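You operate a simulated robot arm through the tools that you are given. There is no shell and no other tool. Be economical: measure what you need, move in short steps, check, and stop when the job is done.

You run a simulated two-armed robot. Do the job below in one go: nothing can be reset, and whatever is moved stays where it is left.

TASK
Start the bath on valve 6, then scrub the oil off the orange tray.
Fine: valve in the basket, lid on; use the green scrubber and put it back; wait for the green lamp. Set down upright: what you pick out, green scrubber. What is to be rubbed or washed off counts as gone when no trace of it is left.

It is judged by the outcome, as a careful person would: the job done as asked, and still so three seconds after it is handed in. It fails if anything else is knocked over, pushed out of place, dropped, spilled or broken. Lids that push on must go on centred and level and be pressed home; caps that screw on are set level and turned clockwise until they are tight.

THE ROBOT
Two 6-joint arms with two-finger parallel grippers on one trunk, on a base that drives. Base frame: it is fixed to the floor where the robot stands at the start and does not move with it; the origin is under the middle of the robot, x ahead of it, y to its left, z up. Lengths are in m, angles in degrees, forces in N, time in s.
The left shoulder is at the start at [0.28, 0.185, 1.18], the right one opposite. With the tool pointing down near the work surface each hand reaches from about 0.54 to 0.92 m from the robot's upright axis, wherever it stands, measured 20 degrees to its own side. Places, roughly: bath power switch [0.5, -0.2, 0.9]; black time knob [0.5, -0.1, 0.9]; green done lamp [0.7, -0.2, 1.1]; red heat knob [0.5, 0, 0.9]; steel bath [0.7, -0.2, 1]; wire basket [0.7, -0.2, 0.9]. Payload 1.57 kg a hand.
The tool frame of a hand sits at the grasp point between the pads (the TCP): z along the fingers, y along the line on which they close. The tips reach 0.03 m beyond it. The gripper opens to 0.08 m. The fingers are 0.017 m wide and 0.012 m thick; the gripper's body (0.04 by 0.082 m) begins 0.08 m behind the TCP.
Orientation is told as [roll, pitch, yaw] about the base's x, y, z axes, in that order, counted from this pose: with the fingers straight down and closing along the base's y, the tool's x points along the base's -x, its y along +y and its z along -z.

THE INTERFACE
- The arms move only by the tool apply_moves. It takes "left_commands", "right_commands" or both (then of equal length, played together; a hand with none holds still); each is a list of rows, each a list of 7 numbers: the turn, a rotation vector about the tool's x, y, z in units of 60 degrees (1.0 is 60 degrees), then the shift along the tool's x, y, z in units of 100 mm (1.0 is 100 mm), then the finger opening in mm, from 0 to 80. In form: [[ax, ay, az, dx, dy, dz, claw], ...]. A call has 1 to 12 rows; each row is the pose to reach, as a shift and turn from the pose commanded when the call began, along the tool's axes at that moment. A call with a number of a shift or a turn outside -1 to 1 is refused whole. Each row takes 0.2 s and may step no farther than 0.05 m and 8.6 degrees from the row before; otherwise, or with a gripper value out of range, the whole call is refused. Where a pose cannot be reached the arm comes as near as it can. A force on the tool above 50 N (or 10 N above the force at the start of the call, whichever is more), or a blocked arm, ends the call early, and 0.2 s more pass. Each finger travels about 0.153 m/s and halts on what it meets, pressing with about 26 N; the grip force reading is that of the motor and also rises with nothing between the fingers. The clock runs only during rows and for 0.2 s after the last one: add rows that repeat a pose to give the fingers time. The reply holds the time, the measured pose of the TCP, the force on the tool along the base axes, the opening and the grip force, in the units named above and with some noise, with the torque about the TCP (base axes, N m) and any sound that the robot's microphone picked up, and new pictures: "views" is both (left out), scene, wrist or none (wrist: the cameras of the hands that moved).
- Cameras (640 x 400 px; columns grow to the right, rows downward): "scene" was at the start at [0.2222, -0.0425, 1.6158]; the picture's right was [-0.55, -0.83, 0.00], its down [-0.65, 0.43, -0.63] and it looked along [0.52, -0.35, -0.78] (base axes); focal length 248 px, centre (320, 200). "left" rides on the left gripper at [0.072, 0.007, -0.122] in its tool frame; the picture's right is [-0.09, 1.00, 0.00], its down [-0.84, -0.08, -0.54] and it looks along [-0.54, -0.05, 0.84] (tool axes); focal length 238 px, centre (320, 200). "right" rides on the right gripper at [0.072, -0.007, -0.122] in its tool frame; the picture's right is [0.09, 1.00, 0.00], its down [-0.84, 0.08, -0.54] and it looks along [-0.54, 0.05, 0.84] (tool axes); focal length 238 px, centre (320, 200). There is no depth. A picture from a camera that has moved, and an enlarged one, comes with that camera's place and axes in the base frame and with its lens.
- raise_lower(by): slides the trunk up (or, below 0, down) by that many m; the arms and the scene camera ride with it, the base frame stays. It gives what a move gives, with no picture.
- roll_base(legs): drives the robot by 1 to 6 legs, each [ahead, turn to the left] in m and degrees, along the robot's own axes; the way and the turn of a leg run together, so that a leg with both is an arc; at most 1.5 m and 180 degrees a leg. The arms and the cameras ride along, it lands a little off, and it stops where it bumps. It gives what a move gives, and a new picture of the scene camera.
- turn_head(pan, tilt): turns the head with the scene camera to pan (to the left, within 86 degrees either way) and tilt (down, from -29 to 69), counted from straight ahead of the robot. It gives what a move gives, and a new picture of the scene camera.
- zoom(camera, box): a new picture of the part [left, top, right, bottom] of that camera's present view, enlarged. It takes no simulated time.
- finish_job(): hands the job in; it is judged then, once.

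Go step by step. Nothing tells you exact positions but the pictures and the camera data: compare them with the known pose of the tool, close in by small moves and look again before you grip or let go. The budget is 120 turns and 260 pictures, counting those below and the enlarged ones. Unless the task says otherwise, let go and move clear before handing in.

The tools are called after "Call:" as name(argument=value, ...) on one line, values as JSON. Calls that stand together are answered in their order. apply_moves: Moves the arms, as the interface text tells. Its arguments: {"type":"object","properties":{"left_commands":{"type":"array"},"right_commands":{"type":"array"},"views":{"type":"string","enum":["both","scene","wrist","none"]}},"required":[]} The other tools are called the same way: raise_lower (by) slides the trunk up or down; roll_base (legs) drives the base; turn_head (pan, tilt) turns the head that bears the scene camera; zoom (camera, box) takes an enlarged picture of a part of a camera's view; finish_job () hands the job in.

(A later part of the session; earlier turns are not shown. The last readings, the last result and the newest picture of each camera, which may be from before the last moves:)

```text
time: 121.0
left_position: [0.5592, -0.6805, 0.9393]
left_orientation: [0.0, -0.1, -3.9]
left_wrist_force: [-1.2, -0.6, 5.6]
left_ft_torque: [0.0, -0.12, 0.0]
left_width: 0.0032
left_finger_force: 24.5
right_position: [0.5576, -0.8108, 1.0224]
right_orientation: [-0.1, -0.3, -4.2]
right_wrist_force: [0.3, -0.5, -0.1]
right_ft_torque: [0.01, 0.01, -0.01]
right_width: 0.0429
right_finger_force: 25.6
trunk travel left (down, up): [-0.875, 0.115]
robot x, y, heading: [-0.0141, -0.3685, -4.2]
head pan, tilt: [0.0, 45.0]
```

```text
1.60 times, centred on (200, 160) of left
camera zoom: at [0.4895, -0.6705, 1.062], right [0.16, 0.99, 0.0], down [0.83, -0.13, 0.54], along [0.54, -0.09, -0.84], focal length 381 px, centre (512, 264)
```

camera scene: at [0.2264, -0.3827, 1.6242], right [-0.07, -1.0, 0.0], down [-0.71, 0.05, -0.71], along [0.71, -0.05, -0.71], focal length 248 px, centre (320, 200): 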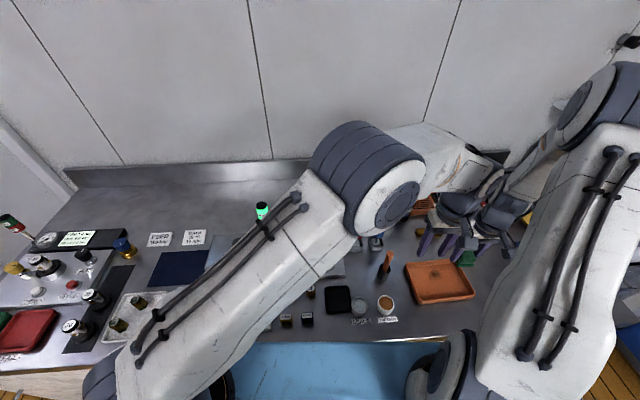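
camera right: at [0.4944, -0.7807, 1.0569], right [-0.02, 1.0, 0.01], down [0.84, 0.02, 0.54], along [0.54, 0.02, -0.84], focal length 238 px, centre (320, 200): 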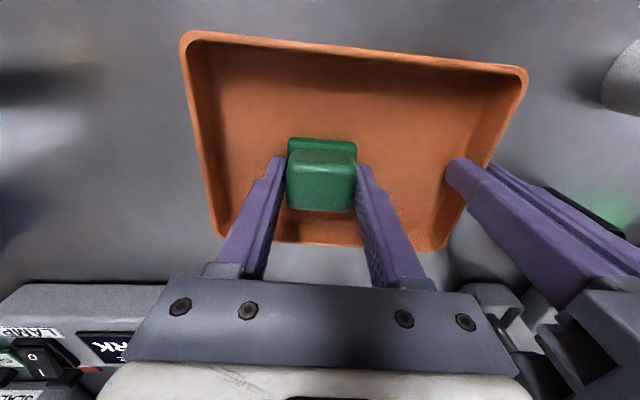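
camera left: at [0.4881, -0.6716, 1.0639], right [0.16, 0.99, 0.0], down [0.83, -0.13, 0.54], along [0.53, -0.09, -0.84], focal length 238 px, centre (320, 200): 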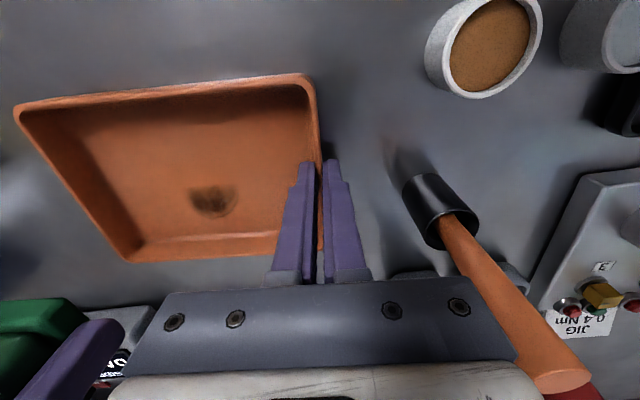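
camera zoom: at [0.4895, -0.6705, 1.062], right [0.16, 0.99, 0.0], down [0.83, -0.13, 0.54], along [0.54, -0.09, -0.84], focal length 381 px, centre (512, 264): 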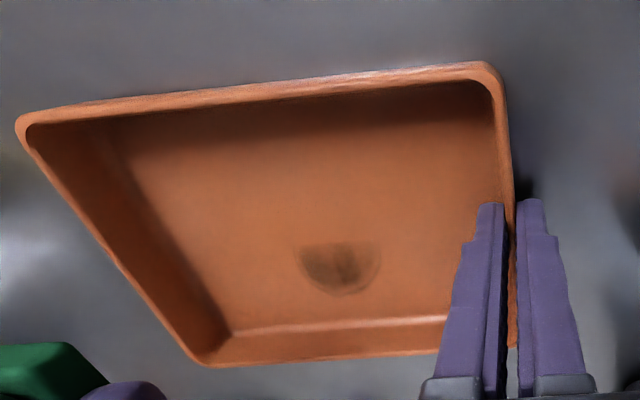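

Clearly fading. Repeating the same pull strokes several times.

Call:
apply_moves(right_commands=[[0, 0, 0, -0.15, 0.1, 0.3, 0], [0, 0, 0, -0.32, 0.37, 0.6, 0], [0, 0, 0, -0.32, 0.37, 0.858, 0]], views="none")

Call:
apply_moves(right_commands=[[0, 0, 0, 0, 0, 0.04, 0], [0, 0, 0, 0.11, 0, 0.043, 0], [0, 0, 0, 0.22, 0, 0.043, 0], [0, 0, 0, 0.32, 0, 0.043, 0], [0, 0, 0, 0.16, 0.03, 0, 0], [0, 0, 0, 0, 0.03, 0, 0], [0, 0, 0, 0, 0.03, 0.04, 0], [0, 0, 0, 0.11, 0.03, 0.043, 0], [0, 0, 0, 0.22, 0.03, 0.043, 0], [0, 0, 0, 0.32, 0.03, 0.043, 0], [0, 0, 0, 0.16, 0.0, 0, 0], [0, 0, 0, 0, 0, 0, 0]], views="none")

Call:
apply_moves(right_commands=[[0, 0, 0, 0, -0.03, 0.04, 0], [0, 0, 0, 0.11, -0.03, 0.043, 0], [0, 0, 0, 0.22, -0.03, 0.043, 0], [0, 0, 0, 0.32, -0.03, 0.043, 0], [0, 0, 0, 0.16, 0.0, 0, 0], [0, 0, 0, 0, 0.0, 0, 0], [0, 0, 0, 0, 0.0, 0.04, 0], [0, 0, 0, 0.11, 0.0, 0.043, 0], [0, 0, 0, 0.22, 0.0, 0.043, 0], [0, 0, 0, 0.32, 0.0, 0.043, 0], [0, 0, 0, 0.16, 0.0, 0, 0], [0, 0, 0, 0, 0, 0, 0]], views="none")

Call:
zoom(camera="left", box=[0, 40, 400, 280])

```text
time: 121.8
left_position: [0.5604, -0.6813, 0.9404]
left_orientation: [0.0, 0.0, -3.9]
left_wrist_force: [-0.6, 0.6, 4.4]
left_ft_torque: [-0.01, 0.07, 0.05]
left_width: 0.0033
left_finger_force: 24.6
right_position: [0.5942, -0.7784, 0.9375]
right_orientation: [-0.2, -0.6, -4.0]
right_wrist_force: [0.6, -0.3, -1.3]
right_ft_torque: [0.01, 0.02, 0.02]
right_width: 0.043
right_finger_force: 26.2
trunk travel left (down, up): [-0.875, 0.115]
robot x, y, heading: [-0.014, -0.3651, -3.9]
head pan, tilt: [0.0, 45.0]
```

```text
time: 124.4
left_position: [0.5607, -0.6798, 0.9389]
left_orientation: [-0.1, -0.3, -3.9]
left_wrist_force: [1.1, 1.1, 2.9]
left_ft_torque: [0.07, -0.31, 0.08]
left_width: 0.0034
left_finger_force: 24.6
right_position: [0.5927, -0.7768, 0.9345]
right_orientation: [-0.1, -0.3, -4.0]
right_wrist_force: [-0.2, 0.8, -0.7]
right_ft_torque: [-0.02, 0.02, -0.01]
right_width: 0.0428
right_finger_force: 26.1
trunk travel left (down, up): [-0.875, 0.115]
robot x, y, heading: [-0.0134, -0.3666, -3.9]
head pan, tilt: [0.0, 45.0]
```

```text
time: 125.0
left_position: [0.5593, -0.6827, 0.9393]
left_orientation: [-0.2, -0.2, -3.9]
left_wrist_force: [-0.8, 2.9, 3.1]
left_ft_torque: [0.1, -0.28, 0.12]
left_width: 0.0031
left_finger_force: 23.7
right_position: [0.5892, -0.7786, 0.9345]
right_orientation: [-0.4, -0.9, -4.2]
right_wrist_force: [-2.6, 0.4, 14.5]
right_ft_torque: [0.4, 0.24, 0.0]
right_width: 0.0429
right_finger_force: 25.7
trunk travel left (down, up): [-0.875, 0.115]
robot x, y, heading: [-0.0086, -0.3611, -4.0]
head pan, tilt: [0.0, 45.0]
stopped in row 2 (right hand): the force on the tool passed its limit at 53 N (the readings are from after the stop); the commanded pose is now the measured one
```

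```text
1.60 times, centred on (200, 160) of left
camera zoom: at [0.4877, -0.6711, 1.0618], right [0.16, 0.99, 0.0], down [0.83, -0.13, 0.55], along [0.54, -0.09, -0.84], focal length 381 px, centre (512, 264)
```

zoom: 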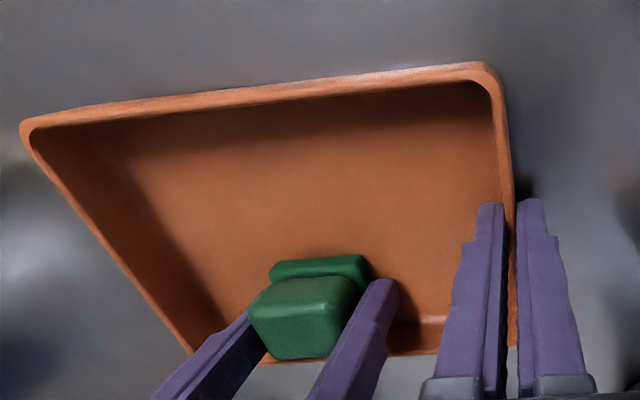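

Call:
apply_moves(right_commands=[[0, 0, 0, 0.08, 0, 0.001, 0], [0, 0, 0, 0.16, 0, 0.001, 0], [0, 0, 0, 0.24, 0, 0.001, 0], [0, 0, 0, 0.3, 0, 0.001, 0], [0, 0, 0, 0.16, 0.02, -0.03, 0], [0, 0, 0, 0, 0.02, -0.03, 0], [0, 0, 0, 0, 0.02, 0.0, 0], [0, 0, 0, 0.1, 0.02, 0.003, 0], [0, 0, 0, 0.2, 0.02, 0.003, 0], [0, 0, 0, 0.3, 0.02, 0.003, 0], [0, 0, 0, 0.16, 0.0, -0.03, 0], [0, 0, 0, 0, 0, -0.03, 0]], views="none")

Call:
apply_moves(right_commands=[[0, 0, 0, 0, 0.03, 0.028, 0], [0, 0, 0, 0.1, 0.03, 0.032, 0], [0, 0, 0, 0.2, 0.03, 0.032, 0], [0, 0, 0, 0.3, 0.03, 0.032, 0], [0, 0, 0, 0.15, 0, 0, 0], [0, 0, 0, 0, 0, 0, 0], [0, 0, 0, 0, 0, 0.028, 0], [0, 0, 0, 0.1, 0, 0.032, 0], [0, 0, 0, 0.2, 0, 0.032, 0], [0, 0, 0, 0.3, 0, 0.032, 0], [0, 0, 0, 0.15, 0, 0, 0], [0, 0, 0, 0, 0, 0, 0]], views="none")

Call:
apply_moves(right_commands=[[0, 0, 0, 0, 0, -0.2, 0], [0, 0, 0, 0, -0.1, -0.6, 0], [0, 0, 0, 0, -0.4, -0.9, 0]], views="none")

Call:
zoom(camera="left", box=[0, 40, 400, 280])

```text
time: 127.6
left_position: [0.5593, -0.6825, 0.9402]
left_orientation: [-0.3, -0.3, -3.8]
left_wrist_force: [-1.4, 3.7, 15.4]
left_ft_torque: [0.12, -0.05, 0.02]
left_width: 0.0031
left_finger_force: 24.2
right_position: [0.5877, -0.7787, 0.9356]
right_orientation: [-0.3, -0.7, -4.2]
right_wrist_force: [0.6, -0.3, 0.1]
right_ft_torque: [0.01, -0.02, 0.01]
right_width: 0.0431
right_finger_force: 25.4
trunk travel left (down, up): [-0.875, 0.115]
robot x, y, heading: [-0.0125, -0.3654, -3.8]
head pan, tilt: [0.0, 45.0]
```

```text
time: 130.2
left_position: [0.5594, -0.6826, 0.9397]
left_orientation: [-0.3, -0.3, -3.8]
left_wrist_force: [0.2, 4.6, 11.7]
left_ft_torque: [0.21, 0.15, -0.02]
left_width: 0.0033
left_finger_force: 24.1
right_position: [0.5878, -0.7791, 0.9348]
right_orientation: [-0.3, -0.8, -4.2]
right_wrist_force: [-0.1, 0.5, -1.0]
right_ft_torque: [0.02, -0.02, 0.01]
right_width: 0.0428
right_finger_force: 25.8
trunk travel left (down, up): [-0.875, 0.115]
robot x, y, heading: [-0.0141, -0.362, -4.0]
head pan, tilt: [0.0, 45.0]
```

```text
time: 131.0
left_position: [0.5595, -0.6827, 0.9393]
left_orientation: [-0.3, -0.2, -3.9]
left_wrist_force: [0.1, 0.7, 10.5]
left_ft_torque: [0.08, -0.26, 0.03]
left_width: 0.0036
left_finger_force: 24.5
right_position: [0.5838, -0.8182, 1.0277]
right_orientation: [-0.4, -0.8, -4.1]
right_wrist_force: [0.1, -0.2, -0.3]
right_ft_torque: [0.01, -0.01, -0.04]
right_width: 0.0429
right_finger_force: 26.0
trunk travel left (down, up): [-0.875, 0.115]
robot x, y, heading: [-0.0161, -0.3678, -3.8]
head pan, tilt: [0.0, 45.0]
```

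```text
1.60 times, centred on (200, 160) of left
camera zoom: at [0.4881, -0.6715, 1.0612], right [0.16, 0.99, -0.01], down [0.83, -0.13, 0.54], along [0.54, -0.09, -0.84], focal length 381 px, centre (512, 264)
```

zoom: 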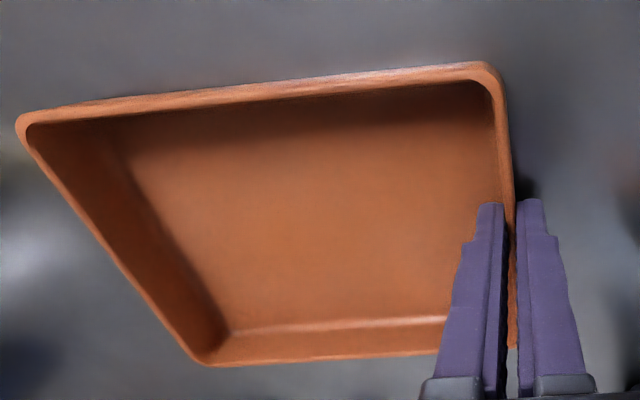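

The stain looks gone. Zooming closely for any remaining trace, and comparing the tray's position.

Call:
zoom(camera="left", box=[120, 110, 300, 250])

Call:
zoom(camera="scene", box=[390, 230, 500, 320])

Call:
zoom(camera="right", box=[180, 20, 460, 210])

```text
2.86 times, centred on (210, 180) of left
camera zoom: at [0.4881, -0.6715, 1.0612], right [0.16, 0.99, -0.01], down [0.83, -0.13, 0.54], along [0.54, -0.09, -0.84], focal length 681 px, centre (634, 257)
```

zoom: 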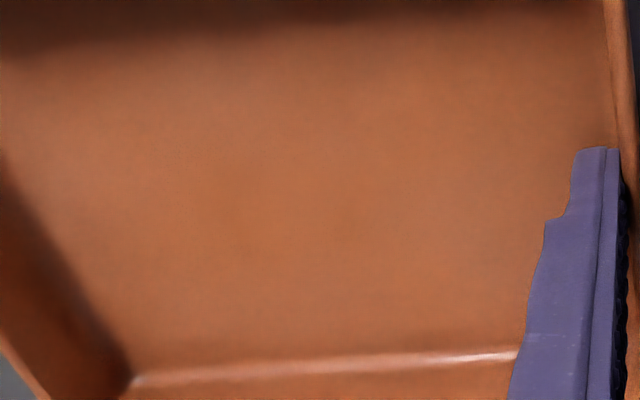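

```text
4.44 times, centred on (445, 275) of scene
camera zoom: at [0.2262, -0.3822, 1.6242], right [-0.07, -1.0, 0.0], down [-0.71, 0.05, -0.71], along [0.71, -0.05, -0.71], focal length 1102 px, centre (-236, -133)
```

zoom: 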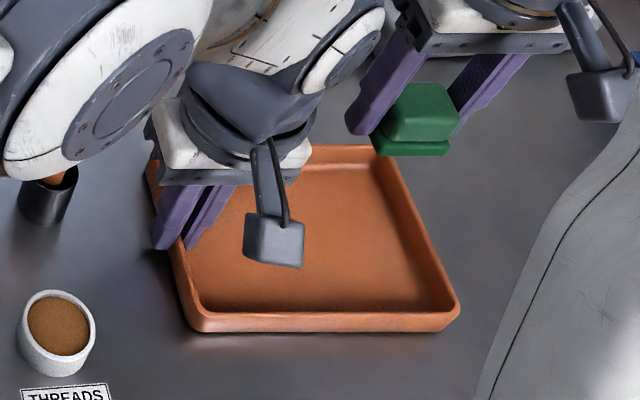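

```text
2.11 times, centred on (320, 115) of right
camera zoom: at [0.5102, -0.8197, 1.1491], right [-0.02, 1.0, -0.01], down [0.83, 0.02, 0.55], along [0.55, 0.01, -0.83], focal length 502 px, centre (320, 379)
```

zoom: 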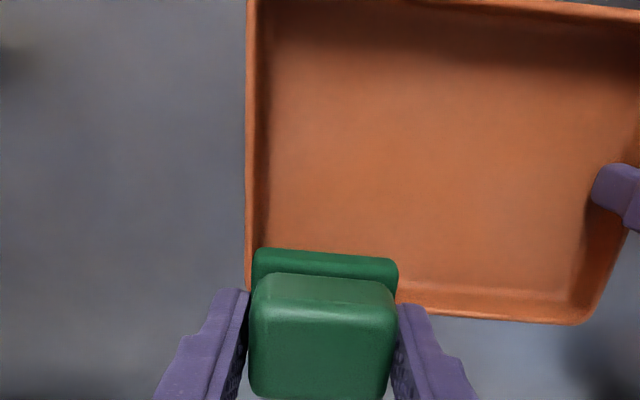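

Possibly an extremely faint shade remains, so I'll do two more rounds of strokes for certainty, including the stain's edges.

Call:
apply_moves(right_commands=[[0, 0, 0, 0, 0.1, 0.3, 0], [0, 0, 0, 0, 0.4, 0.6, 0], [0, 0, 0, 0, 0.4, 0.9, 0]], views="none")

Call:
apply_moves(right_commands=[[0, 0, 0, 0, 0.06, 0.028, 0], [0, 0, 0, 0.1, 0.06, 0.033, 0], [0, 0, 0, 0.2, 0.06, 0.033, 0], [0, 0, 0, 0.3, 0.06, 0.033, 0], [0, 0, 0, 0.15, 0, 0, 0], [0, 0, 0, 0, -0.05, 0, 0], [0, 0, 0, 0, -0.05, 0.028, 0], [0, 0, 0, 0.1, -0.05, 0.033, 0], [0, 0, 0, 0.2, -0.05, 0.033, 0], [0, 0, 0, 0.3, -0.05, 0.033, 0], [0, 0, 0, 0.15, 0, 0, 0], [0, 0, 0, 0, 0, 0, 0]], views="none")

Call:
apply_moves(right_commands=[[0, 0, 0, 0, 0.03, 0.028, 0], [0, 0, 0, 0.1, 0.03, 0.033, 0], [0, 0, 0, 0.2, 0.03, 0.033, 0], [0, 0, 0, 0.3, 0.03, 0.033, 0], [0, 0, 0, 0.15, 0, 0, 0], [0, 0, 0, 0, 0, 0, 0], [0, 0, 0, 0, 0, 0.028, 0], [0, 0, 0, 0.1, 0, 0.033, 0], [0, 0, 0, 0.2, 0, 0.033, 0], [0, 0, 0, 0.3, 0, 0.033, 0], [0, 0, 0, 0.15, 0, 0, 0], [0, 0, 0, 0, 0, 0, 0]], views="none")

Call:
apply_moves(right_commands=[[0, 0, 0, 0, 0, -0.2, 0], [0, 0, 0, 0, -0.1, -0.6, 0], [0, 0, 0, 0, -0.4, -0.9, 0]], views="none")

Call:
zoom(camera="left", box=[120, 110, 300, 250])

```text
time: 131.8
left_position: [0.56, -0.6827, 0.9398]
left_orientation: [-0.4, -0.2, -3.9]
left_wrist_force: [0.7, -1.6, 8.5]
left_ft_torque: [0.04, -0.05, -0.01]
left_width: 0.0034
left_finger_force: 24.3
right_position: [0.5914, -0.779, 0.9369]
right_orientation: [-0.3, -0.8, -4.1]
right_wrist_force: [-0.4, 0.7, -0.1]
right_ft_torque: [0.01, -0.03, 0.01]
right_width: 0.043
right_finger_force: 25.9
trunk travel left (down, up): [-0.875, 0.115]
robot x, y, heading: [-0.013, -0.3631, -4.1]
head pan, tilt: [0.0, 45.0]
```

```text
time: 134.4
left_position: [0.5595, -0.6813, 0.94]
left_orientation: [-0.4, -0.2, -3.8]
left_wrist_force: [5.2, 1.9, 2.9]
left_ft_torque: [0.14, 0.26, 0.01]
left_width: 0.0031
left_finger_force: 24.5
right_position: [0.5885, -0.7765, 0.9353]
right_orientation: [-0.1, -0.5, -4.2]
right_wrist_force: [-7.1, 1.1, 13.5]
right_ft_torque: [0.38, 0.31, 0.18]
right_width: 0.0428
right_finger_force: 26.1
trunk travel left (down, up): [-0.875, 0.115]
robot x, y, heading: [-0.0109, -0.3626, -4.1]
head pan, tilt: [0.0, 45.0]
```

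```text
time: 136.0
left_position: [0.5606, -0.6806, 0.9398]
left_orientation: [-0.3, -0.4, -3.8]
left_wrist_force: [-0.5, 1.9, 5.8]
left_ft_torque: [0.13, -0.11, 0.11]
left_width: 0.0034
left_finger_force: 24.0
right_position: [0.5864, -0.7793, 0.9352]
right_orientation: [-0.1, -0.5, -4.1]
right_wrist_force: [-3.3, -0.6, 16.2]
right_ft_torque: [0.21, 0.13, 0.01]
right_width: 0.0429
right_finger_force: 26.3
trunk travel left (down, up): [-0.875, 0.115]
robot x, y, heading: [-0.0117, -0.3637, -4.2]
head pan, tilt: [0.0, 45.0]
stopped in row 8 (right hand): the force on the tool passed its limit at 52 N (the readings are from after the stop); the commanded pose is now the measured one
```

```text
time: 136.8
left_position: [0.561, -0.6836, 0.9403]
left_orientation: [-0.6, -0.5, -3.9]
left_wrist_force: [0.3, -3.0, 12.3]
left_ft_torque: [0.03, -0.11, 0.04]
left_width: 0.0033
left_finger_force: 24.5
right_position: [0.5819, -0.8175, 1.0222]
right_orientation: [-0.1, -0.4, -3.9]
right_wrist_force: [0.1, -0.4, -0.9]
right_ft_torque: [-0.01, 0.0, 0.02]
right_width: 0.043
right_finger_force: 26.0
trunk travel left (down, up): [-0.875, 0.115]
robot x, y, heading: [-0.0131, -0.3678, -4.2]
head pan, tilt: [0.0, 45.0]
```

```text
2.86 times, centred on (210, 180) of left
camera zoom: at [0.4905, -0.6714, 1.0612], right [0.16, 0.99, -0.01], down [0.83, -0.13, 0.55], along [0.54, -0.09, -0.84], focal length 681 px, centre (634, 257)
```

zoom: 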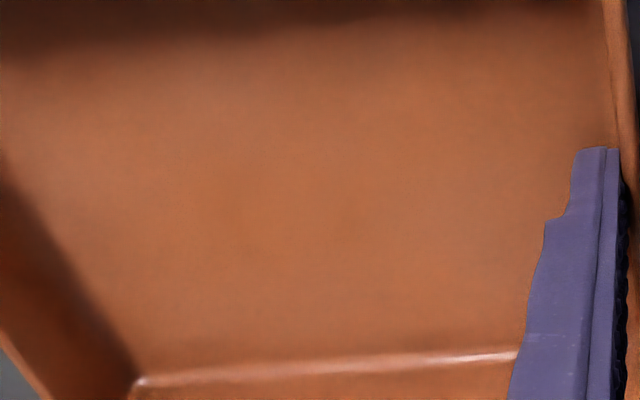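

The tray is clean. Now using the left hand's grip to put the tray back: yaw +5° and shift (+7, −13 mm).

Call:
apply_moves(left_commands=[[0, 0, -0.02, -0.02, -0.03, 0, 0], [0, 0, -0.04, -0.04, -0.06, 0, 0], [0, 0, -0.06, -0.06, -0.09, 0, 0], [0, 0, -0.083, -0.079, -0.125, 0, 0], [0, 0, -0.083, -0.079, -0.125, 0, 0]], views="none")

Call:
zoom(camera="scene", box=[390, 230, 500, 320])

Call:
zoom(camera="right", box=[180, 0, 500, 200])

```text
time: 138.0
left_position: [0.5679, -0.6949, 0.9387]
left_orientation: [-0.4, -0.3, 1.2]
left_wrist_force: [-2.9, 4.0, 13.2]
left_ft_torque: [0.21, 0.14, -0.05]
left_width: 0.0034
left_finger_force: 24.3
right_position: [0.5803, -0.8163, 1.0229]
right_orientation: [-0.1, -0.4, -4.1]
right_wrist_force: [0.5, -0.1, -0.7]
right_ft_torque: [0.04, 0.01, 0.01]
right_width: 0.043
right_finger_force: 26.1
trunk travel left (down, up): [-0.875, 0.115]
robot x, y, heading: [-0.0108, -0.3645, -3.9]
head pan, tilt: [0.0, 45.0]
```

```text
4.44 times, centred on (445, 275) of scene
camera zoom: at [0.2256, -0.3821, 1.6243], right [-0.07, -1.0, 0.0], down [-0.71, 0.05, -0.71], along [0.71, -0.05, -0.71], focal length 1102 px, centre (-236, -133)
```

zoom: 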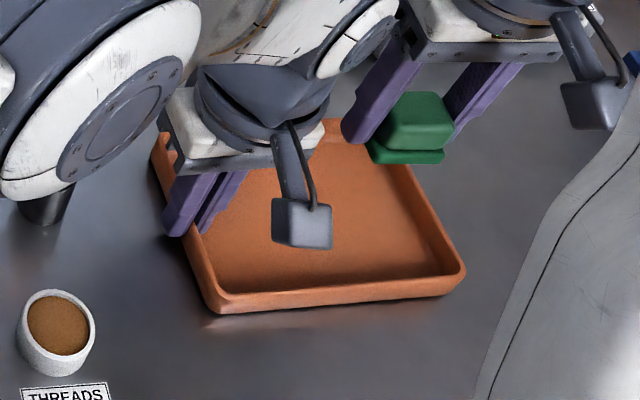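

```text
2.00 times, centred on (340, 100) of right
camera zoom: at [0.5084, -0.819, 1.1436], right [-0.02, 1.0, 0.0], down [0.84, 0.02, 0.55], along [0.55, 0.01, -0.84], focal length 477 px, centre (280, 400)
```

zoom: 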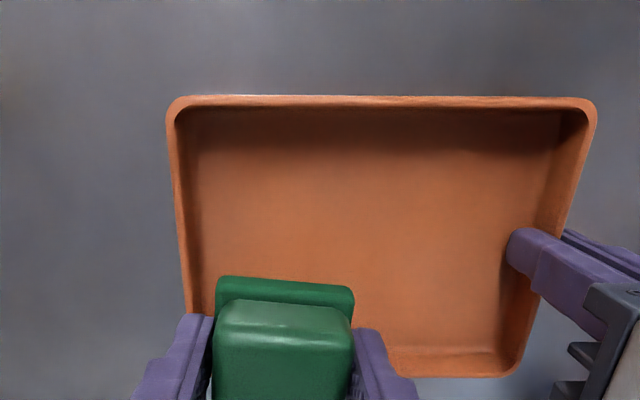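

Yaw matches; x is ~6 mm too far. Fine-adjusting and then checking.

Call:
apply_moves(left_commands=[[0, 0, 0, 0.03, 0.01, 0, 0], [0, 0, 0, 0.06, 0.012, 0, 0], [0, 0, 0, 0.06, 0.012, 0, 0]], views="none")

Call:
zoom(camera="scene", box=[390, 230, 500, 320])

Call:
zoom(camera="right", box=[180, 0, 500, 200])

```text
time: 138.8
left_position: [0.5619, -0.6955, 0.938]
left_orientation: [-0.5, -0.4, 1.1]
left_wrist_force: [3.9, -1.3, 9.6]
left_ft_torque: [0.04, -0.2, 0.0]
left_width: 0.0032
left_finger_force: 23.7
right_position: [0.5827, -0.8174, 1.0217]
right_orientation: [-0.2, -0.4, -4.1]
right_wrist_force: [-0.5, 0.0, -0.2]
right_ft_torque: [0.01, 0.01, 0.01]
right_width: 0.0428
right_finger_force: 26.0
trunk travel left (down, up): [-0.875, 0.115]
robot x, y, heading: [-0.0154, -0.3646, -4.0]
head pan, tilt: [0.0, 45.0]
```

```text
4.44 times, centred on (445, 275) of scene
camera zoom: at [0.2261, -0.3825, 1.6243], right [-0.07, -1.0, 0.0], down [-0.71, 0.05, -0.71], along [0.71, -0.05, -0.71], focal length 1102 px, centre (-236, -133)
```

zoom: 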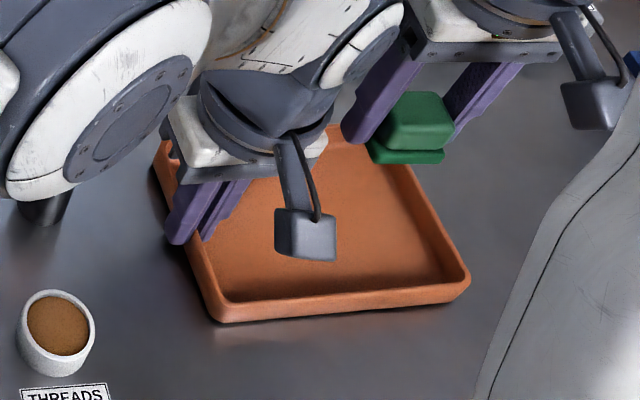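

```text
2.00 times, centred on (340, 100) of right
camera zoom: at [0.5087, -0.8193, 1.1434], right [-0.02, 1.0, 0.0], down [0.84, 0.02, 0.55], along [0.55, 0.01, -0.84], focal length 477 px, centre (280, 400)
```

zoom: 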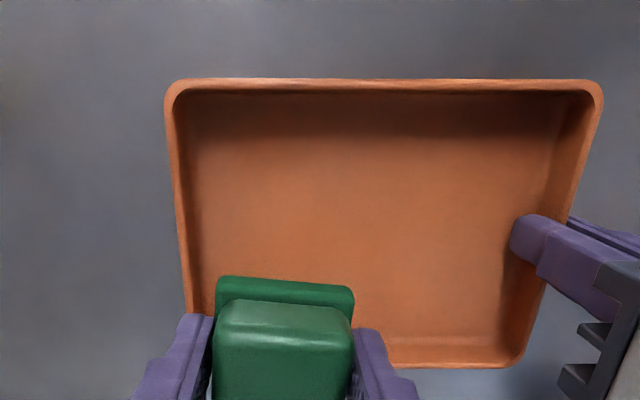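

The tray now matches its original image corners. Releasing with the left hand and raising it.

Call:
apply_moves(left_commands=[[0, 0, 0, 0, 0, 0, 15], [0, 0, 0, 0, 0, 0, 30], [0, 0, 0, 0, 0, -0.3, 30], [0, 0, 0, 0, 0, -0.65, 30], [0, 0, 0, 0, 0, -1.0, 30]], views="none")

Call:
apply_moves(left_commands=[[0, 0, 0, 0, 0, -0.4, 30], [0, 0, 0.0, 0, 0, -0.8, 30], [0, 0, 0, 0, 0.3, -0.9, 30], [0, 0, 0, 0, 0.7, -0.9, 30], [0, 0, 0, 0, 1.0, -0.9, 30]], views="none")

Call:
zoom(camera="scene", box=[330, 210, 510, 330])

```text
time: 140.0
left_position: [0.5611, -0.6938, 1.0383]
left_orientation: [-0.5, -0.3, 1.0]
left_wrist_force: [-0.3, 0.4, -0.9]
left_ft_torque: [0.0, 0.01, 0.0]
left_width: 0.0301
left_finger_force: 0.1
right_position: [0.5806, -0.8174, 1.0224]
right_orientation: [-0.1, -0.3, -4.0]
right_wrist_force: [0.7, -0.1, -0.8]
right_ft_torque: [-0.03, -0.02, -0.01]
right_width: 0.0428
right_finger_force: 26.5
trunk travel left (down, up): [-0.875, 0.115]
robot x, y, heading: [-0.0159, -0.3641, -3.9]
head pan, tilt: [0.0, 45.0]
```

```text
time: 141.2
left_position: [0.5602, -0.5921, 1.1273]
left_orientation: [-0.4, -0.3, 1.1]
left_wrist_force: [0.5, 0.3, 0.0]
left_ft_torque: [-0.04, -0.03, 0.02]
left_width: 0.03
left_finger_force: 0.0
right_position: [0.581, -0.8181, 1.022]
right_orientation: [0.0, -0.4, -4.0]
right_wrist_force: [0.0, 0.5, 0.6]
right_ft_torque: [0.01, 0.0, -0.03]
right_width: 0.043
right_finger_force: 25.8
trunk travel left (down, up): [-0.875, 0.115]
robot x, y, heading: [-0.0132, -0.3653, -4.0]
head pan, tilt: [0.0, 45.0]
```

```text
3.33 times, centred on (420, 270) of scene
camera zoom: at [0.2263, -0.3825, 1.6242], right [-0.07, -1.0, 0.0], down [-0.71, 0.05, -0.71], along [0.71, -0.05, -0.71], focal length 826 px, centre (-13, -33)
```

zoom: 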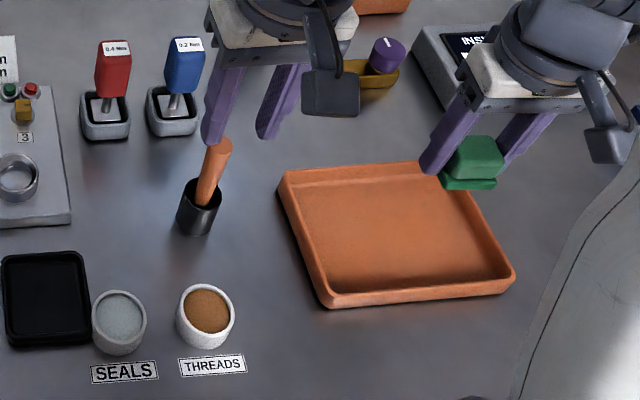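

Tray restored and clean. Moving the left hand well back to the left.

Call:
apply_moves(left_commands=[[0, 0, 0, 0.02, 0.33, 0, 30], [0, 0, 0, 0.04, 0.67, 0, 30], [0, 0, 0, 0.04, 1.0, 0, 30]], views="none")

Call:
apply_moves(left_commands=[[0, 0, 0, 0, 0.33, 0, 30], [0, 0, 0, 0, 0.67, 0, 30], [0, 0, 0, 0, 1.0, 0, 30]], views="none")

Call:
apply_moves(left_commands=[[0, 0, 0, 0, 0.33, 0, 30], [0, 0, 0, 0, 0.67, 0, 30], [0, 0, 0, 0, 1.0, 0, 30]], views="none")

Call:
apply_moves(left_commands=[[0, 0, 0, 0, 0.33, 0, 30], [0, 0, 0, 0, 0.67, 0, 30], [0, 0, 0, 0, 1.0, 0, 30]], views="none")

Call:
apply_moves(left_commands=[[0, 0, 0, 0, 0.33, 0, 30], [0, 0, 0, 0, 0.67, 0, 30], [0, 0, 0, 0, 1.0, 0, 30]], right_commands=[[0, 0, 0, 0.1, 0, -0.3, 0], [0, 0, 0, 0.2, 0, -0.6, 0], [0, 0, 0, 0.3, 0.3, -0.9, 0]], views="scene")

```text
time: 142.0
left_position: [0.5531, -0.493, 1.1303]
left_orientation: [-0.4, -0.5, 1.1]
left_wrist_force: [-0.9, 0.5, 0.7]
left_ft_torque: [0.01, -0.04, -0.05]
left_width: 0.0299
left_finger_force: 0.1
right_position: [0.5825, -0.8178, 1.0225]
right_orientation: [-0.1, -0.4, -4.0]
right_wrist_force: [0.2, 0.6, 0.4]
right_ft_torque: [-0.03, 0.01, -0.02]
right_width: 0.0432
right_finger_force: 26.1
trunk travel left (down, up): [-0.875, 0.115]
robot x, y, heading: [-0.0138, -0.3654, -4.1]
head pan, tilt: [0.0, 45.0]
```

```text
time: 142.8
left_position: [0.5503, -0.3938, 1.1279]
left_orientation: [-0.5, -0.4, 1.1]
left_wrist_force: [-0.1, 0.0, 0.4]
left_ft_torque: [-0.02, -0.03, -0.02]
left_width: 0.0297
left_finger_force: 0.0
right_position: [0.5813, -0.8168, 1.0212]
right_orientation: [-0.1, -0.4, -4.0]
right_wrist_force: [0.2, 0.6, -1.0]
right_ft_torque: [0.0, -0.02, -0.01]
right_width: 0.0427
right_finger_force: 25.8
trunk travel left (down, up): [-0.875, 0.115]
robot x, y, heading: [-0.0113, -0.3663, -3.7]
head pan, tilt: [0.0, 45.0]
```

```text
time: 143.6
left_position: [0.5496, -0.2922, 1.1276]
left_orientation: [-0.4, -0.4, 1.1]
left_wrist_force: [0.1, 0.0, -0.1]
left_ft_torque: [-0.02, -0.03, 0.02]
left_width: 0.0299
left_finger_force: 0.0
right_position: [0.5823, -0.8188, 1.0235]
right_orientation: [-0.1, -0.4, -4.1]
right_wrist_force: [-0.1, 0.5, -0.5]
right_ft_torque: [0.01, 0.02, 0.0]
right_width: 0.0429
right_finger_force: 26.5
trunk travel left (down, up): [-0.875, 0.115]
robot x, y, heading: [-0.014, -0.3666, -3.9]
head pan, tilt: [0.0, 45.0]
```

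```text
time: 144.4
left_position: [0.5468, -0.192, 1.126]
left_orientation: [-0.4, -0.5, 1.1]
left_wrist_force: [0.0, 0.0, -0.5]
left_ft_torque: [0.0, 0.01, -0.01]
left_width: 0.0301
left_finger_force: 0.0
right_position: [0.5816, -0.8169, 1.0222]
right_orientation: [-0.1, -0.5, -4.1]
right_wrist_force: [-1.2, -0.1, -0.5]
right_ft_torque: [0.04, 0.01, 0.0]
right_width: 0.0428
right_finger_force: 25.9
trunk travel left (down, up): [-0.875, 0.115]
robot x, y, heading: [-0.0149, -0.3671, -3.7]
head pan, tilt: [0.0, 45.0]
```

```text
time: 145.2
left_position: [0.5452, -0.0965, 1.1265]
left_orientation: [-0.5, -0.3, 1.2]
left_wrist_force: [-0.1, 0.0, 0.2]
left_ft_torque: [-0.02, 0.02, 0.01]
left_width: 0.0296
left_finger_force: 0.0
right_position: [0.5533, -0.7858, 1.1133]
right_orientation: [-0.1, -0.4, -4.1]
right_wrist_force: [-0.7, 0.2, -0.7]
right_ft_torque: [-0.01, 0.0, 0.0]
right_width: 0.0428
right_finger_force: 25.9
trunk travel left (down, up): [-0.875, 0.115]
robot x, y, heading: [-0.0134, -0.3638, -3.9]
head pan, tilt: [0.0, 45.0]
camera scene: at [0.2263, -0.3827, 1.6242], right [-0.07, -1.0, 0.0], down [-0.71, 0.05, -0.71], along [0.71, -0.05, -0.71], focal length 248 px, centre (320, 200)
```

scene: 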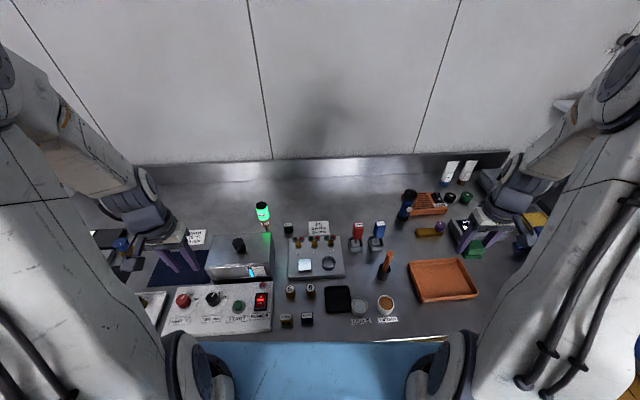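

Carrying the scrubber back high over the pot handle to its place at (0.600, −0.533).

Call:
apply_moves(right_commands=[[0, 0, 0, 0.05, 0.2, -0.35, 0], [0, 0, 0, 0.05, 0.6, -0.35, 0], [0, 0, 0, 0.07, 1.0, -0.35, 0]], views="none")

Call:
apply_moves(right_commands=[[0, 0, 0, 0.05, 0.4, 0, 0], [0, 0, 0, 0.05, 0.8, 0, 0], [0, 0, 0, 0, 1.0, 0, 0]], views="none")

Call:
apply_moves(right_commands=[[0, 0, 0, 0, 0.3, 0, 0], [0, 0, 0, -0.15, 0.5, 0.1, 0], [0, 0, 0, -0.35, 0.5, 0.4, 0], [0, 0, 0, -0.4, 0.5, 0.8, 0]], views="wrist")

Call:
zoom(camera="scene", box=[320, 230, 420, 320])

```text
time: 146.0
left_position: [0.5451, -0.0964, 1.1251]
left_orientation: [-0.4, -0.3, 1.1]
left_wrist_force: [0.0, 0.1, 1.3]
left_ft_torque: [0.03, -0.04, 0.0]
left_width: 0.0299
left_finger_force: 0.0
right_position: [0.5605, -0.6831, 1.1486]
right_orientation: [-0.1, -0.4, -4.1]
right_wrist_force: [0.2, 0.2, -0.6]
right_ft_torque: [0.0, 0.03, -0.02]
right_width: 0.0427
right_finger_force: 25.8
trunk travel left (down, up): [-0.875, 0.115]
robot x, y, heading: [-0.012, -0.3632, -3.9]
head pan, tilt: [0.0, 45.0]
```

```text
time: 146.8
left_position: [0.5453, -0.0947, 1.1246]
left_orientation: [-0.4, -0.3, 1.2]
left_wrist_force: [0.7, 0.2, 0.5]
left_ft_torque: [-0.02, -0.04, -0.01]
left_width: 0.03
left_finger_force: 0.2
right_position: [0.5631, -0.5845, 1.1491]
right_orientation: [-0.1, -0.5, -4.1]
right_wrist_force: [-1.1, 0.7, -1.0]
right_ft_torque: [0.01, -0.02, 0.0]
right_width: 0.0429
right_finger_force: 25.9
trunk travel left (down, up): [-0.875, 0.115]
robot x, y, heading: [-0.0131, -0.3651, -4.2]
head pan, tilt: [0.0, 45.0]
```

```text
time: 147.8
left_position: [0.5455, -0.095, 1.126]
left_orientation: [-0.4, -0.4, 1.2]
left_wrist_force: [0.6, 0.1, -0.2]
left_ft_torque: [-0.01, -0.01, -0.01]
left_width: 0.0298
left_finger_force: 0.1
right_position: [0.6044, -0.5382, 1.0662]
right_orientation: [0.1, -0.4, -4.1]
right_wrist_force: [-0.1, -1.0, 0.1]
right_ft_torque: [0.0, -0.02, -0.02]
right_width: 0.0431
right_finger_force: 25.7
trunk travel left (down, up): [-0.875, 0.115]
robot x, y, heading: [-0.0118, -0.3628, -4.0]
head pan, tilt: [0.0, 45.0]
camera right: at [0.5325, -0.5396, 1.1878], right [-0.02, 1.0, 0.0], down [0.84, 0.02, 0.55], along [0.55, 0.01, -0.84], focal length 238 px, centre (320, 200)
```

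right: 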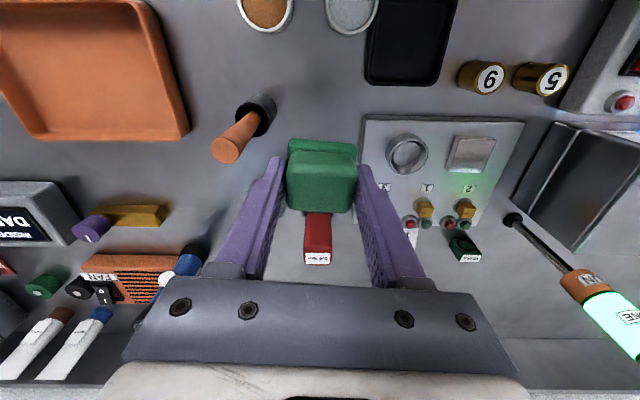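

```text
4.44 times, centred on (370, 275) of scene
camera zoom: at [0.2263, -0.3825, 1.6242], right [-0.07, -1.0, 0.0], down [-0.71, 0.05, -0.71], along [0.71, -0.05, -0.71], focal length 1102 px, centre (98, -133)
```

zoom: 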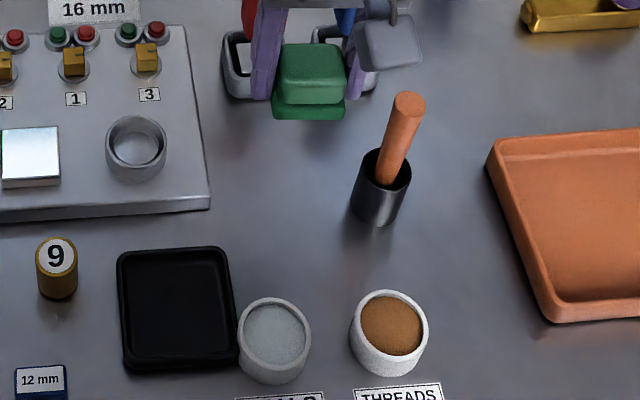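

Call:
apply_moves(right_commands=[[0, 0, 0, 0.047, 0.05, 0.1, 0], [0, 0, 0, 0.047, 0.05, 0.5, 0], [0, 0, 0, 0.047, 0.05, 0.9, 0], [0, 0, 0, 0.047, 0.05, 1.0, 0]], views="none")

Call:
apply_moves(right_commands=[[0, 0, 0, 0, 0, 0.15, 0], [0, 0, 0, 0, 0, 0.24, 0], [0, 0, 0, 0, 0, 0.28, 0]], views="wrist")

Call:
zoom(camera="scene", box=[320, 230, 420, 320])

```text
time: 148.8
left_position: [0.5455, -0.0945, 1.1243]
left_orientation: [-0.4, -0.2, 1.1]
left_wrist_force: [-0.3, -0.4, -0.6]
left_ft_torque: [-0.02, 0.02, 0.0]
left_width: 0.0302
left_finger_force: 0.1
right_position: [0.6026, -0.5342, 0.9671]
right_orientation: [-0.1, -0.5, -4.1]
right_wrist_force: [0.7, 0.5, 0.0]
right_ft_torque: [0.01, -0.01, 0.0]
right_width: 0.0429
right_finger_force: 25.7
trunk travel left (down, up): [-0.875, 0.115]
robot x, y, heading: [-0.015, -0.3642, -3.9]
head pan, tilt: [0.0, 45.0]
```

```text
time: 149.6
left_position: [0.5456, -0.0939, 1.1258]
left_orientation: [-0.5, -0.4, 1.1]
left_wrist_force: [-0.5, -0.6, 0.2]
left_ft_torque: [0.0, 0.01, -0.01]
left_width: 0.0302
left_finger_force: 0.1
right_position: [0.6037, -0.5341, 0.9394]
right_orientation: [-0.1, -0.3, -4.1]
right_wrist_force: [-0.1, -0.2, -1.2]
right_ft_torque: [0.0, 0.0, -0.03]
right_width: 0.0429
right_finger_force: 25.7
trunk travel left (down, up): [-0.875, 0.115]
robot x, y, heading: [-0.0116, -0.3652, -4.0]
head pan, tilt: [0.0, 45.0]
camera right: at [0.531, -0.5356, 1.062], right [-0.02, 1.0, 0.0], down [0.84, 0.02, 0.55], along [0.55, 0.01, -0.84], focal length 238 px, centre (320, 200)
```

right: 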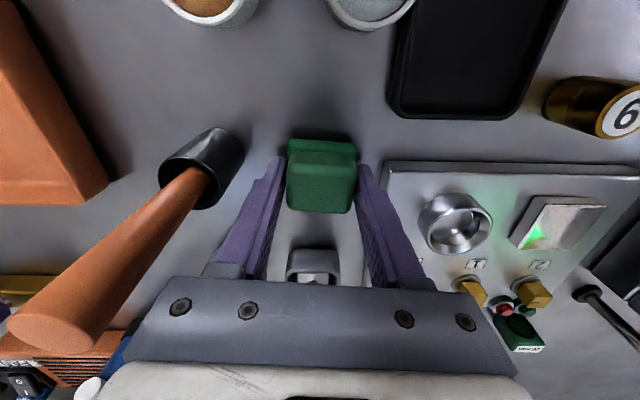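

```text
4.44 times, centred on (370, 275) of scene
camera zoom: at [0.2263, -0.3824, 1.6242], right [-0.07, -1.0, 0.0], down [-0.71, 0.05, -0.71], along [0.71, -0.05, -0.71], focal length 1102 px, centre (98, -133)
```

zoom: 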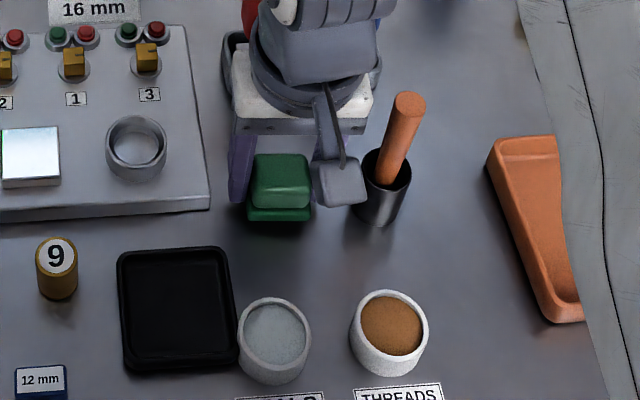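

Call:
apply_moves(right_commands=[[0, 0, 0, 0.045, 0, 0.0, 0], [0, 0, 0, 0.045, 0, 0.015, 0], [0, 0, 0, 0.045, 0, 0.025, 0]], views="none")

Call:
zoom(camera="scene", box=[320, 230, 420, 320])

```text
time: 150.4
left_position: [0.5444, -0.0945, 1.1257]
left_orientation: [-0.5, -0.3, 1.0]
left_wrist_force: [-0.4, 0.0, 0.2]
left_ft_torque: [0.03, -0.01, 0.03]
left_width: 0.03
left_finger_force: 0.1
right_position: [0.597, -0.5332, 0.938]
right_orientation: [-0.2, -0.4, -4.0]
right_wrist_force: [-0.9, -0.4, -0.9]
right_ft_torque: [0.0, 0.01, -0.01]
right_width: 0.0432
right_finger_force: 25.7
trunk travel left (down, up): [-0.875, 0.115]
robot x, y, heading: [-0.0107, -0.364, -4.2]
head pan, tilt: [0.0, 45.0]
```

```text
4.44 times, centred on (370, 275) of scene
camera zoom: at [0.2263, -0.3824, 1.6242], right [-0.07, -1.0, 0.0], down [-0.71, 0.05, -0.71], along [0.71, -0.05, -0.71], focal length 1102 px, centre (98, -133)
```

zoom: 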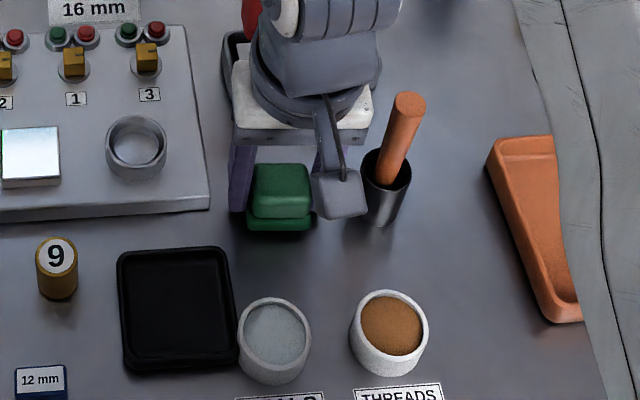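

Call:
apply_moves(right_commands=[[0, 0, 0, 0.0, 0.03, 0.01, 0], [0, 0, 0, 0.0, 0.03, 0.02, 0], [0, 0, 0, 0.0, 0.03, 0.03, 0], [0, 0, 0, 0.0, 0.03, 0.04, 0]], views="none")

```text
time: 151.4
left_position: [0.5455, -0.0943, 1.1267]
left_orientation: [-0.4, -0.3, 1.1]
left_wrist_force: [0.3, 0.2, -0.4]
left_ft_torque: [0.0, 0.03, 0.03]
left_width: 0.0301
left_finger_force: 0.0
right_position: [0.5975, -0.5302, 0.9325]
right_orientation: [-0.1, -0.4, -4.1]
right_wrist_force: [-0.4, 0.3, -0.8]
right_ft_torque: [-0.01, -0.01, -0.01]
right_width: 0.0433
right_finger_force: 26.1
trunk travel left (down, up): [-0.875, 0.115]
robot x, y, heading: [-0.0129, -0.3669, -4.1]
head pan, tilt: [0.0, 45.0]
```

Call:
apply_moves(right_commands=[[0, 0, 0, 0.0, 0, 0.008, 0], [0, 0, 0, 0.0, 0, 0.016, 0], [0, 0, 0, 0.0, 0, 0.024, 0]], views="wrist")

Call:
zoom(camera="scene", box=[320, 230, 420, 320])

```text
time: 152.2
left_position: [0.5445, -0.0939, 1.1263]
left_orientation: [-0.3, -0.3, 1.1]
left_wrist_force: [1.0, 0.4, 0.0]
left_ft_torque: [0.04, -0.01, -0.01]
left_width: 0.03
left_finger_force: 0.0
right_position: [0.5991, -0.5309, 0.9296]
right_orientation: [-0.1, -0.4, -4.2]
right_wrist_force: [0.0, 0.2, -0.3]
right_ft_torque: [-0.01, 0.02, 0.0]
right_width: 0.0428
right_finger_force: 25.8
trunk travel left (down, up): [-0.875, 0.115]
robot x, y, heading: [-0.0112, -0.3676, -4.0]
head pan, tilt: [0.0, 45.0]
camera right: at [0.5253, -0.532, 1.0522], right [-0.02, 1.0, 0.0], down [0.84, 0.02, 0.55], along [0.55, 0.01, -0.84], focal length 238 px, centre (320, 200)
```

right: 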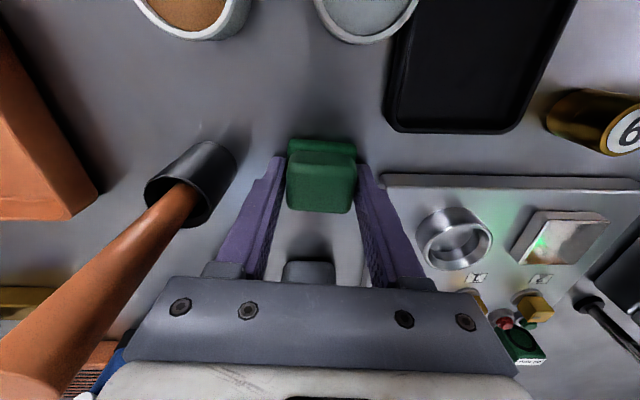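

```text
4.44 times, centred on (370, 275) of scene
camera zoom: at [0.2263, -0.3824, 1.6242], right [-0.07, -1.0, 0.0], down [-0.71, 0.05, -0.71], along [0.71, -0.05, -0.71], focal length 1102 px, centre (98, -133)
```

zoom: 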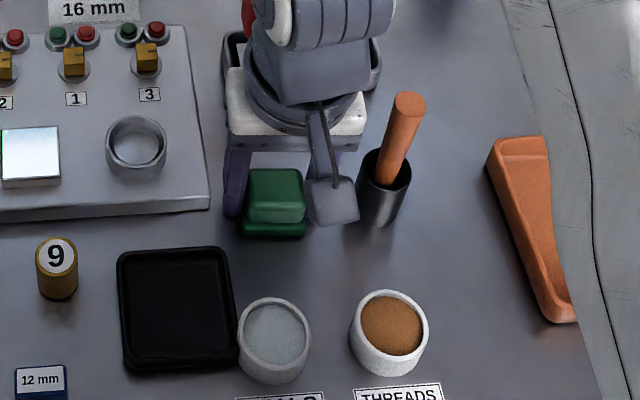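

Call:
apply_moves(right_commands=[[0, 0, 0, -0.01, -0.01, 0.01, 0], [0, 0, 0, -0.02, -0.01, 0.02, 0], [0, 0, 0, -0.02, -0.01, 0.03, 0]], views="none")

```text
time: 153.0
left_position: [0.5438, -0.0934, 1.1273]
left_orientation: [-0.4, -0.4, 1.1]
left_wrist_force: [0.4, 0.5, 0.5]
left_ft_torque: [0.02, 0.01, -0.03]
left_width: 0.03
left_finger_force: 0.1
right_position: [0.5994, -0.531, 0.9305]
right_orientation: [0.0, -0.5, -4.0]
right_wrist_force: [-8.5, 4.1, 37.9]
right_ft_torque: [1.11, 0.43, 0.14]
right_width: 0.0428
right_finger_force: 26.2
trunk travel left (down, up): [-0.875, 0.115]
robot x, y, heading: [-0.0156, -0.366, -3.7]
head pan, tilt: [0.0, 45.0]
```

Contact made. Easing off, releasing and lifting.

Call:
apply_moves(right_commands=[[0, 0, 0, 0, 0, -0.015, 0], [0, 0, 0, 0, 0, -0.018, 0], [0, 0, 0, 0, 0, -0.018, 30], [0, 0, 0, 0, 0, -0.018, 54], [0, 0, 0, 0, 0, -0.018, 54], [0, 0, 0, 0, 0, -0.3, 54], [0, 0, 0, 0, 0, -0.7, 54], [0, 0, 0, 0, 0, -1.0, 54]], views="wrist")

Call:
zoom(camera="scene", box=[320, 230, 420, 320])

Call:
zoom(camera="right", box=[220, 60, 420, 200])

```text
time: 154.8
left_position: [0.5452, -0.0939, 1.1258]
left_orientation: [-0.5, -0.3, 1.2]
left_wrist_force: [0.4, 0.1, -0.8]
left_ft_torque: [0.01, -0.02, -0.02]
left_width: 0.03
left_finger_force: 0.0
right_position: [0.6005, -0.5325, 1.0262]
right_orientation: [-0.1, -0.3, -4.0]
right_wrist_force: [-0.4, -0.3, 0.4]
right_ft_torque: [0.03, 0.0, 0.01]
right_width: 0.054
right_finger_force: 0.1
trunk travel left (down, up): [-0.875, 0.115]
robot x, y, heading: [-0.0094, -0.3627, -3.9]
head pan, tilt: [0.0, 45.0]
camera right: at [0.5282, -0.5331, 1.1485], right [-0.02, 1.0, 0.0], down [0.84, 0.02, 0.55], along [0.55, 0.01, -0.84], focal length 238 px, centre (320, 200)
```

right: 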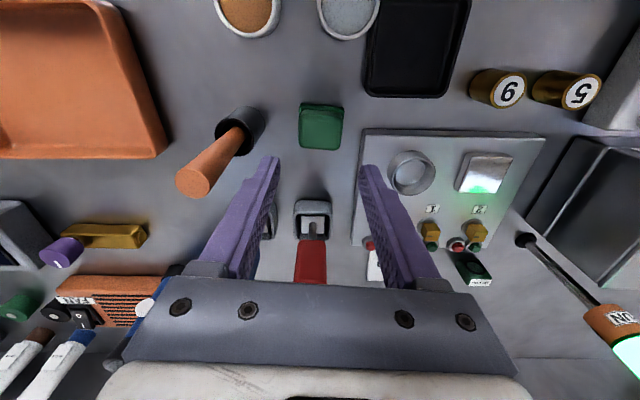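

```text
4.44 times, centred on (370, 275) of scene
camera zoom: at [0.2264, -0.3824, 1.6241], right [-0.07, -1.0, 0.0], down [-0.71, 0.05, -0.71], along [0.71, -0.05, -0.71], focal length 1102 px, centre (98, -133)
```

zoom: 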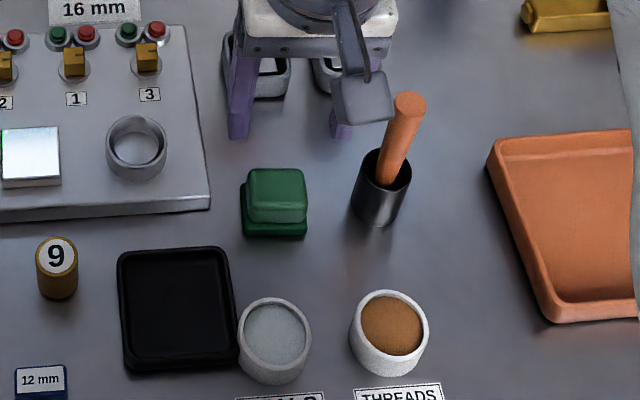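

```text
2.86 times, centred on (320, 130) of right
camera zoom: at [0.5282, -0.5331, 1.1485], right [-0.02, 1.0, 0.0], down [0.84, 0.02, 0.55], along [0.55, 0.01, -0.84], focal length 681 px, centre (320, 400)
```

zoom: 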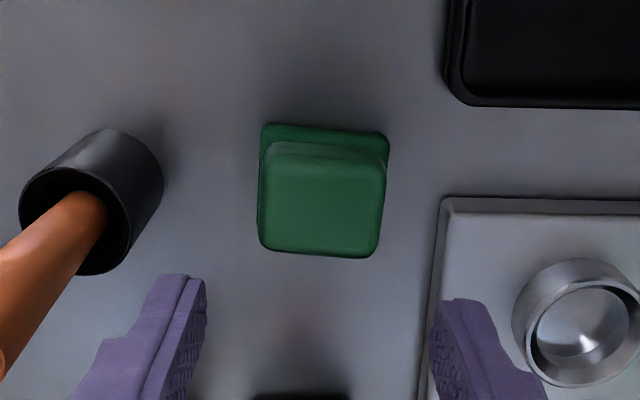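

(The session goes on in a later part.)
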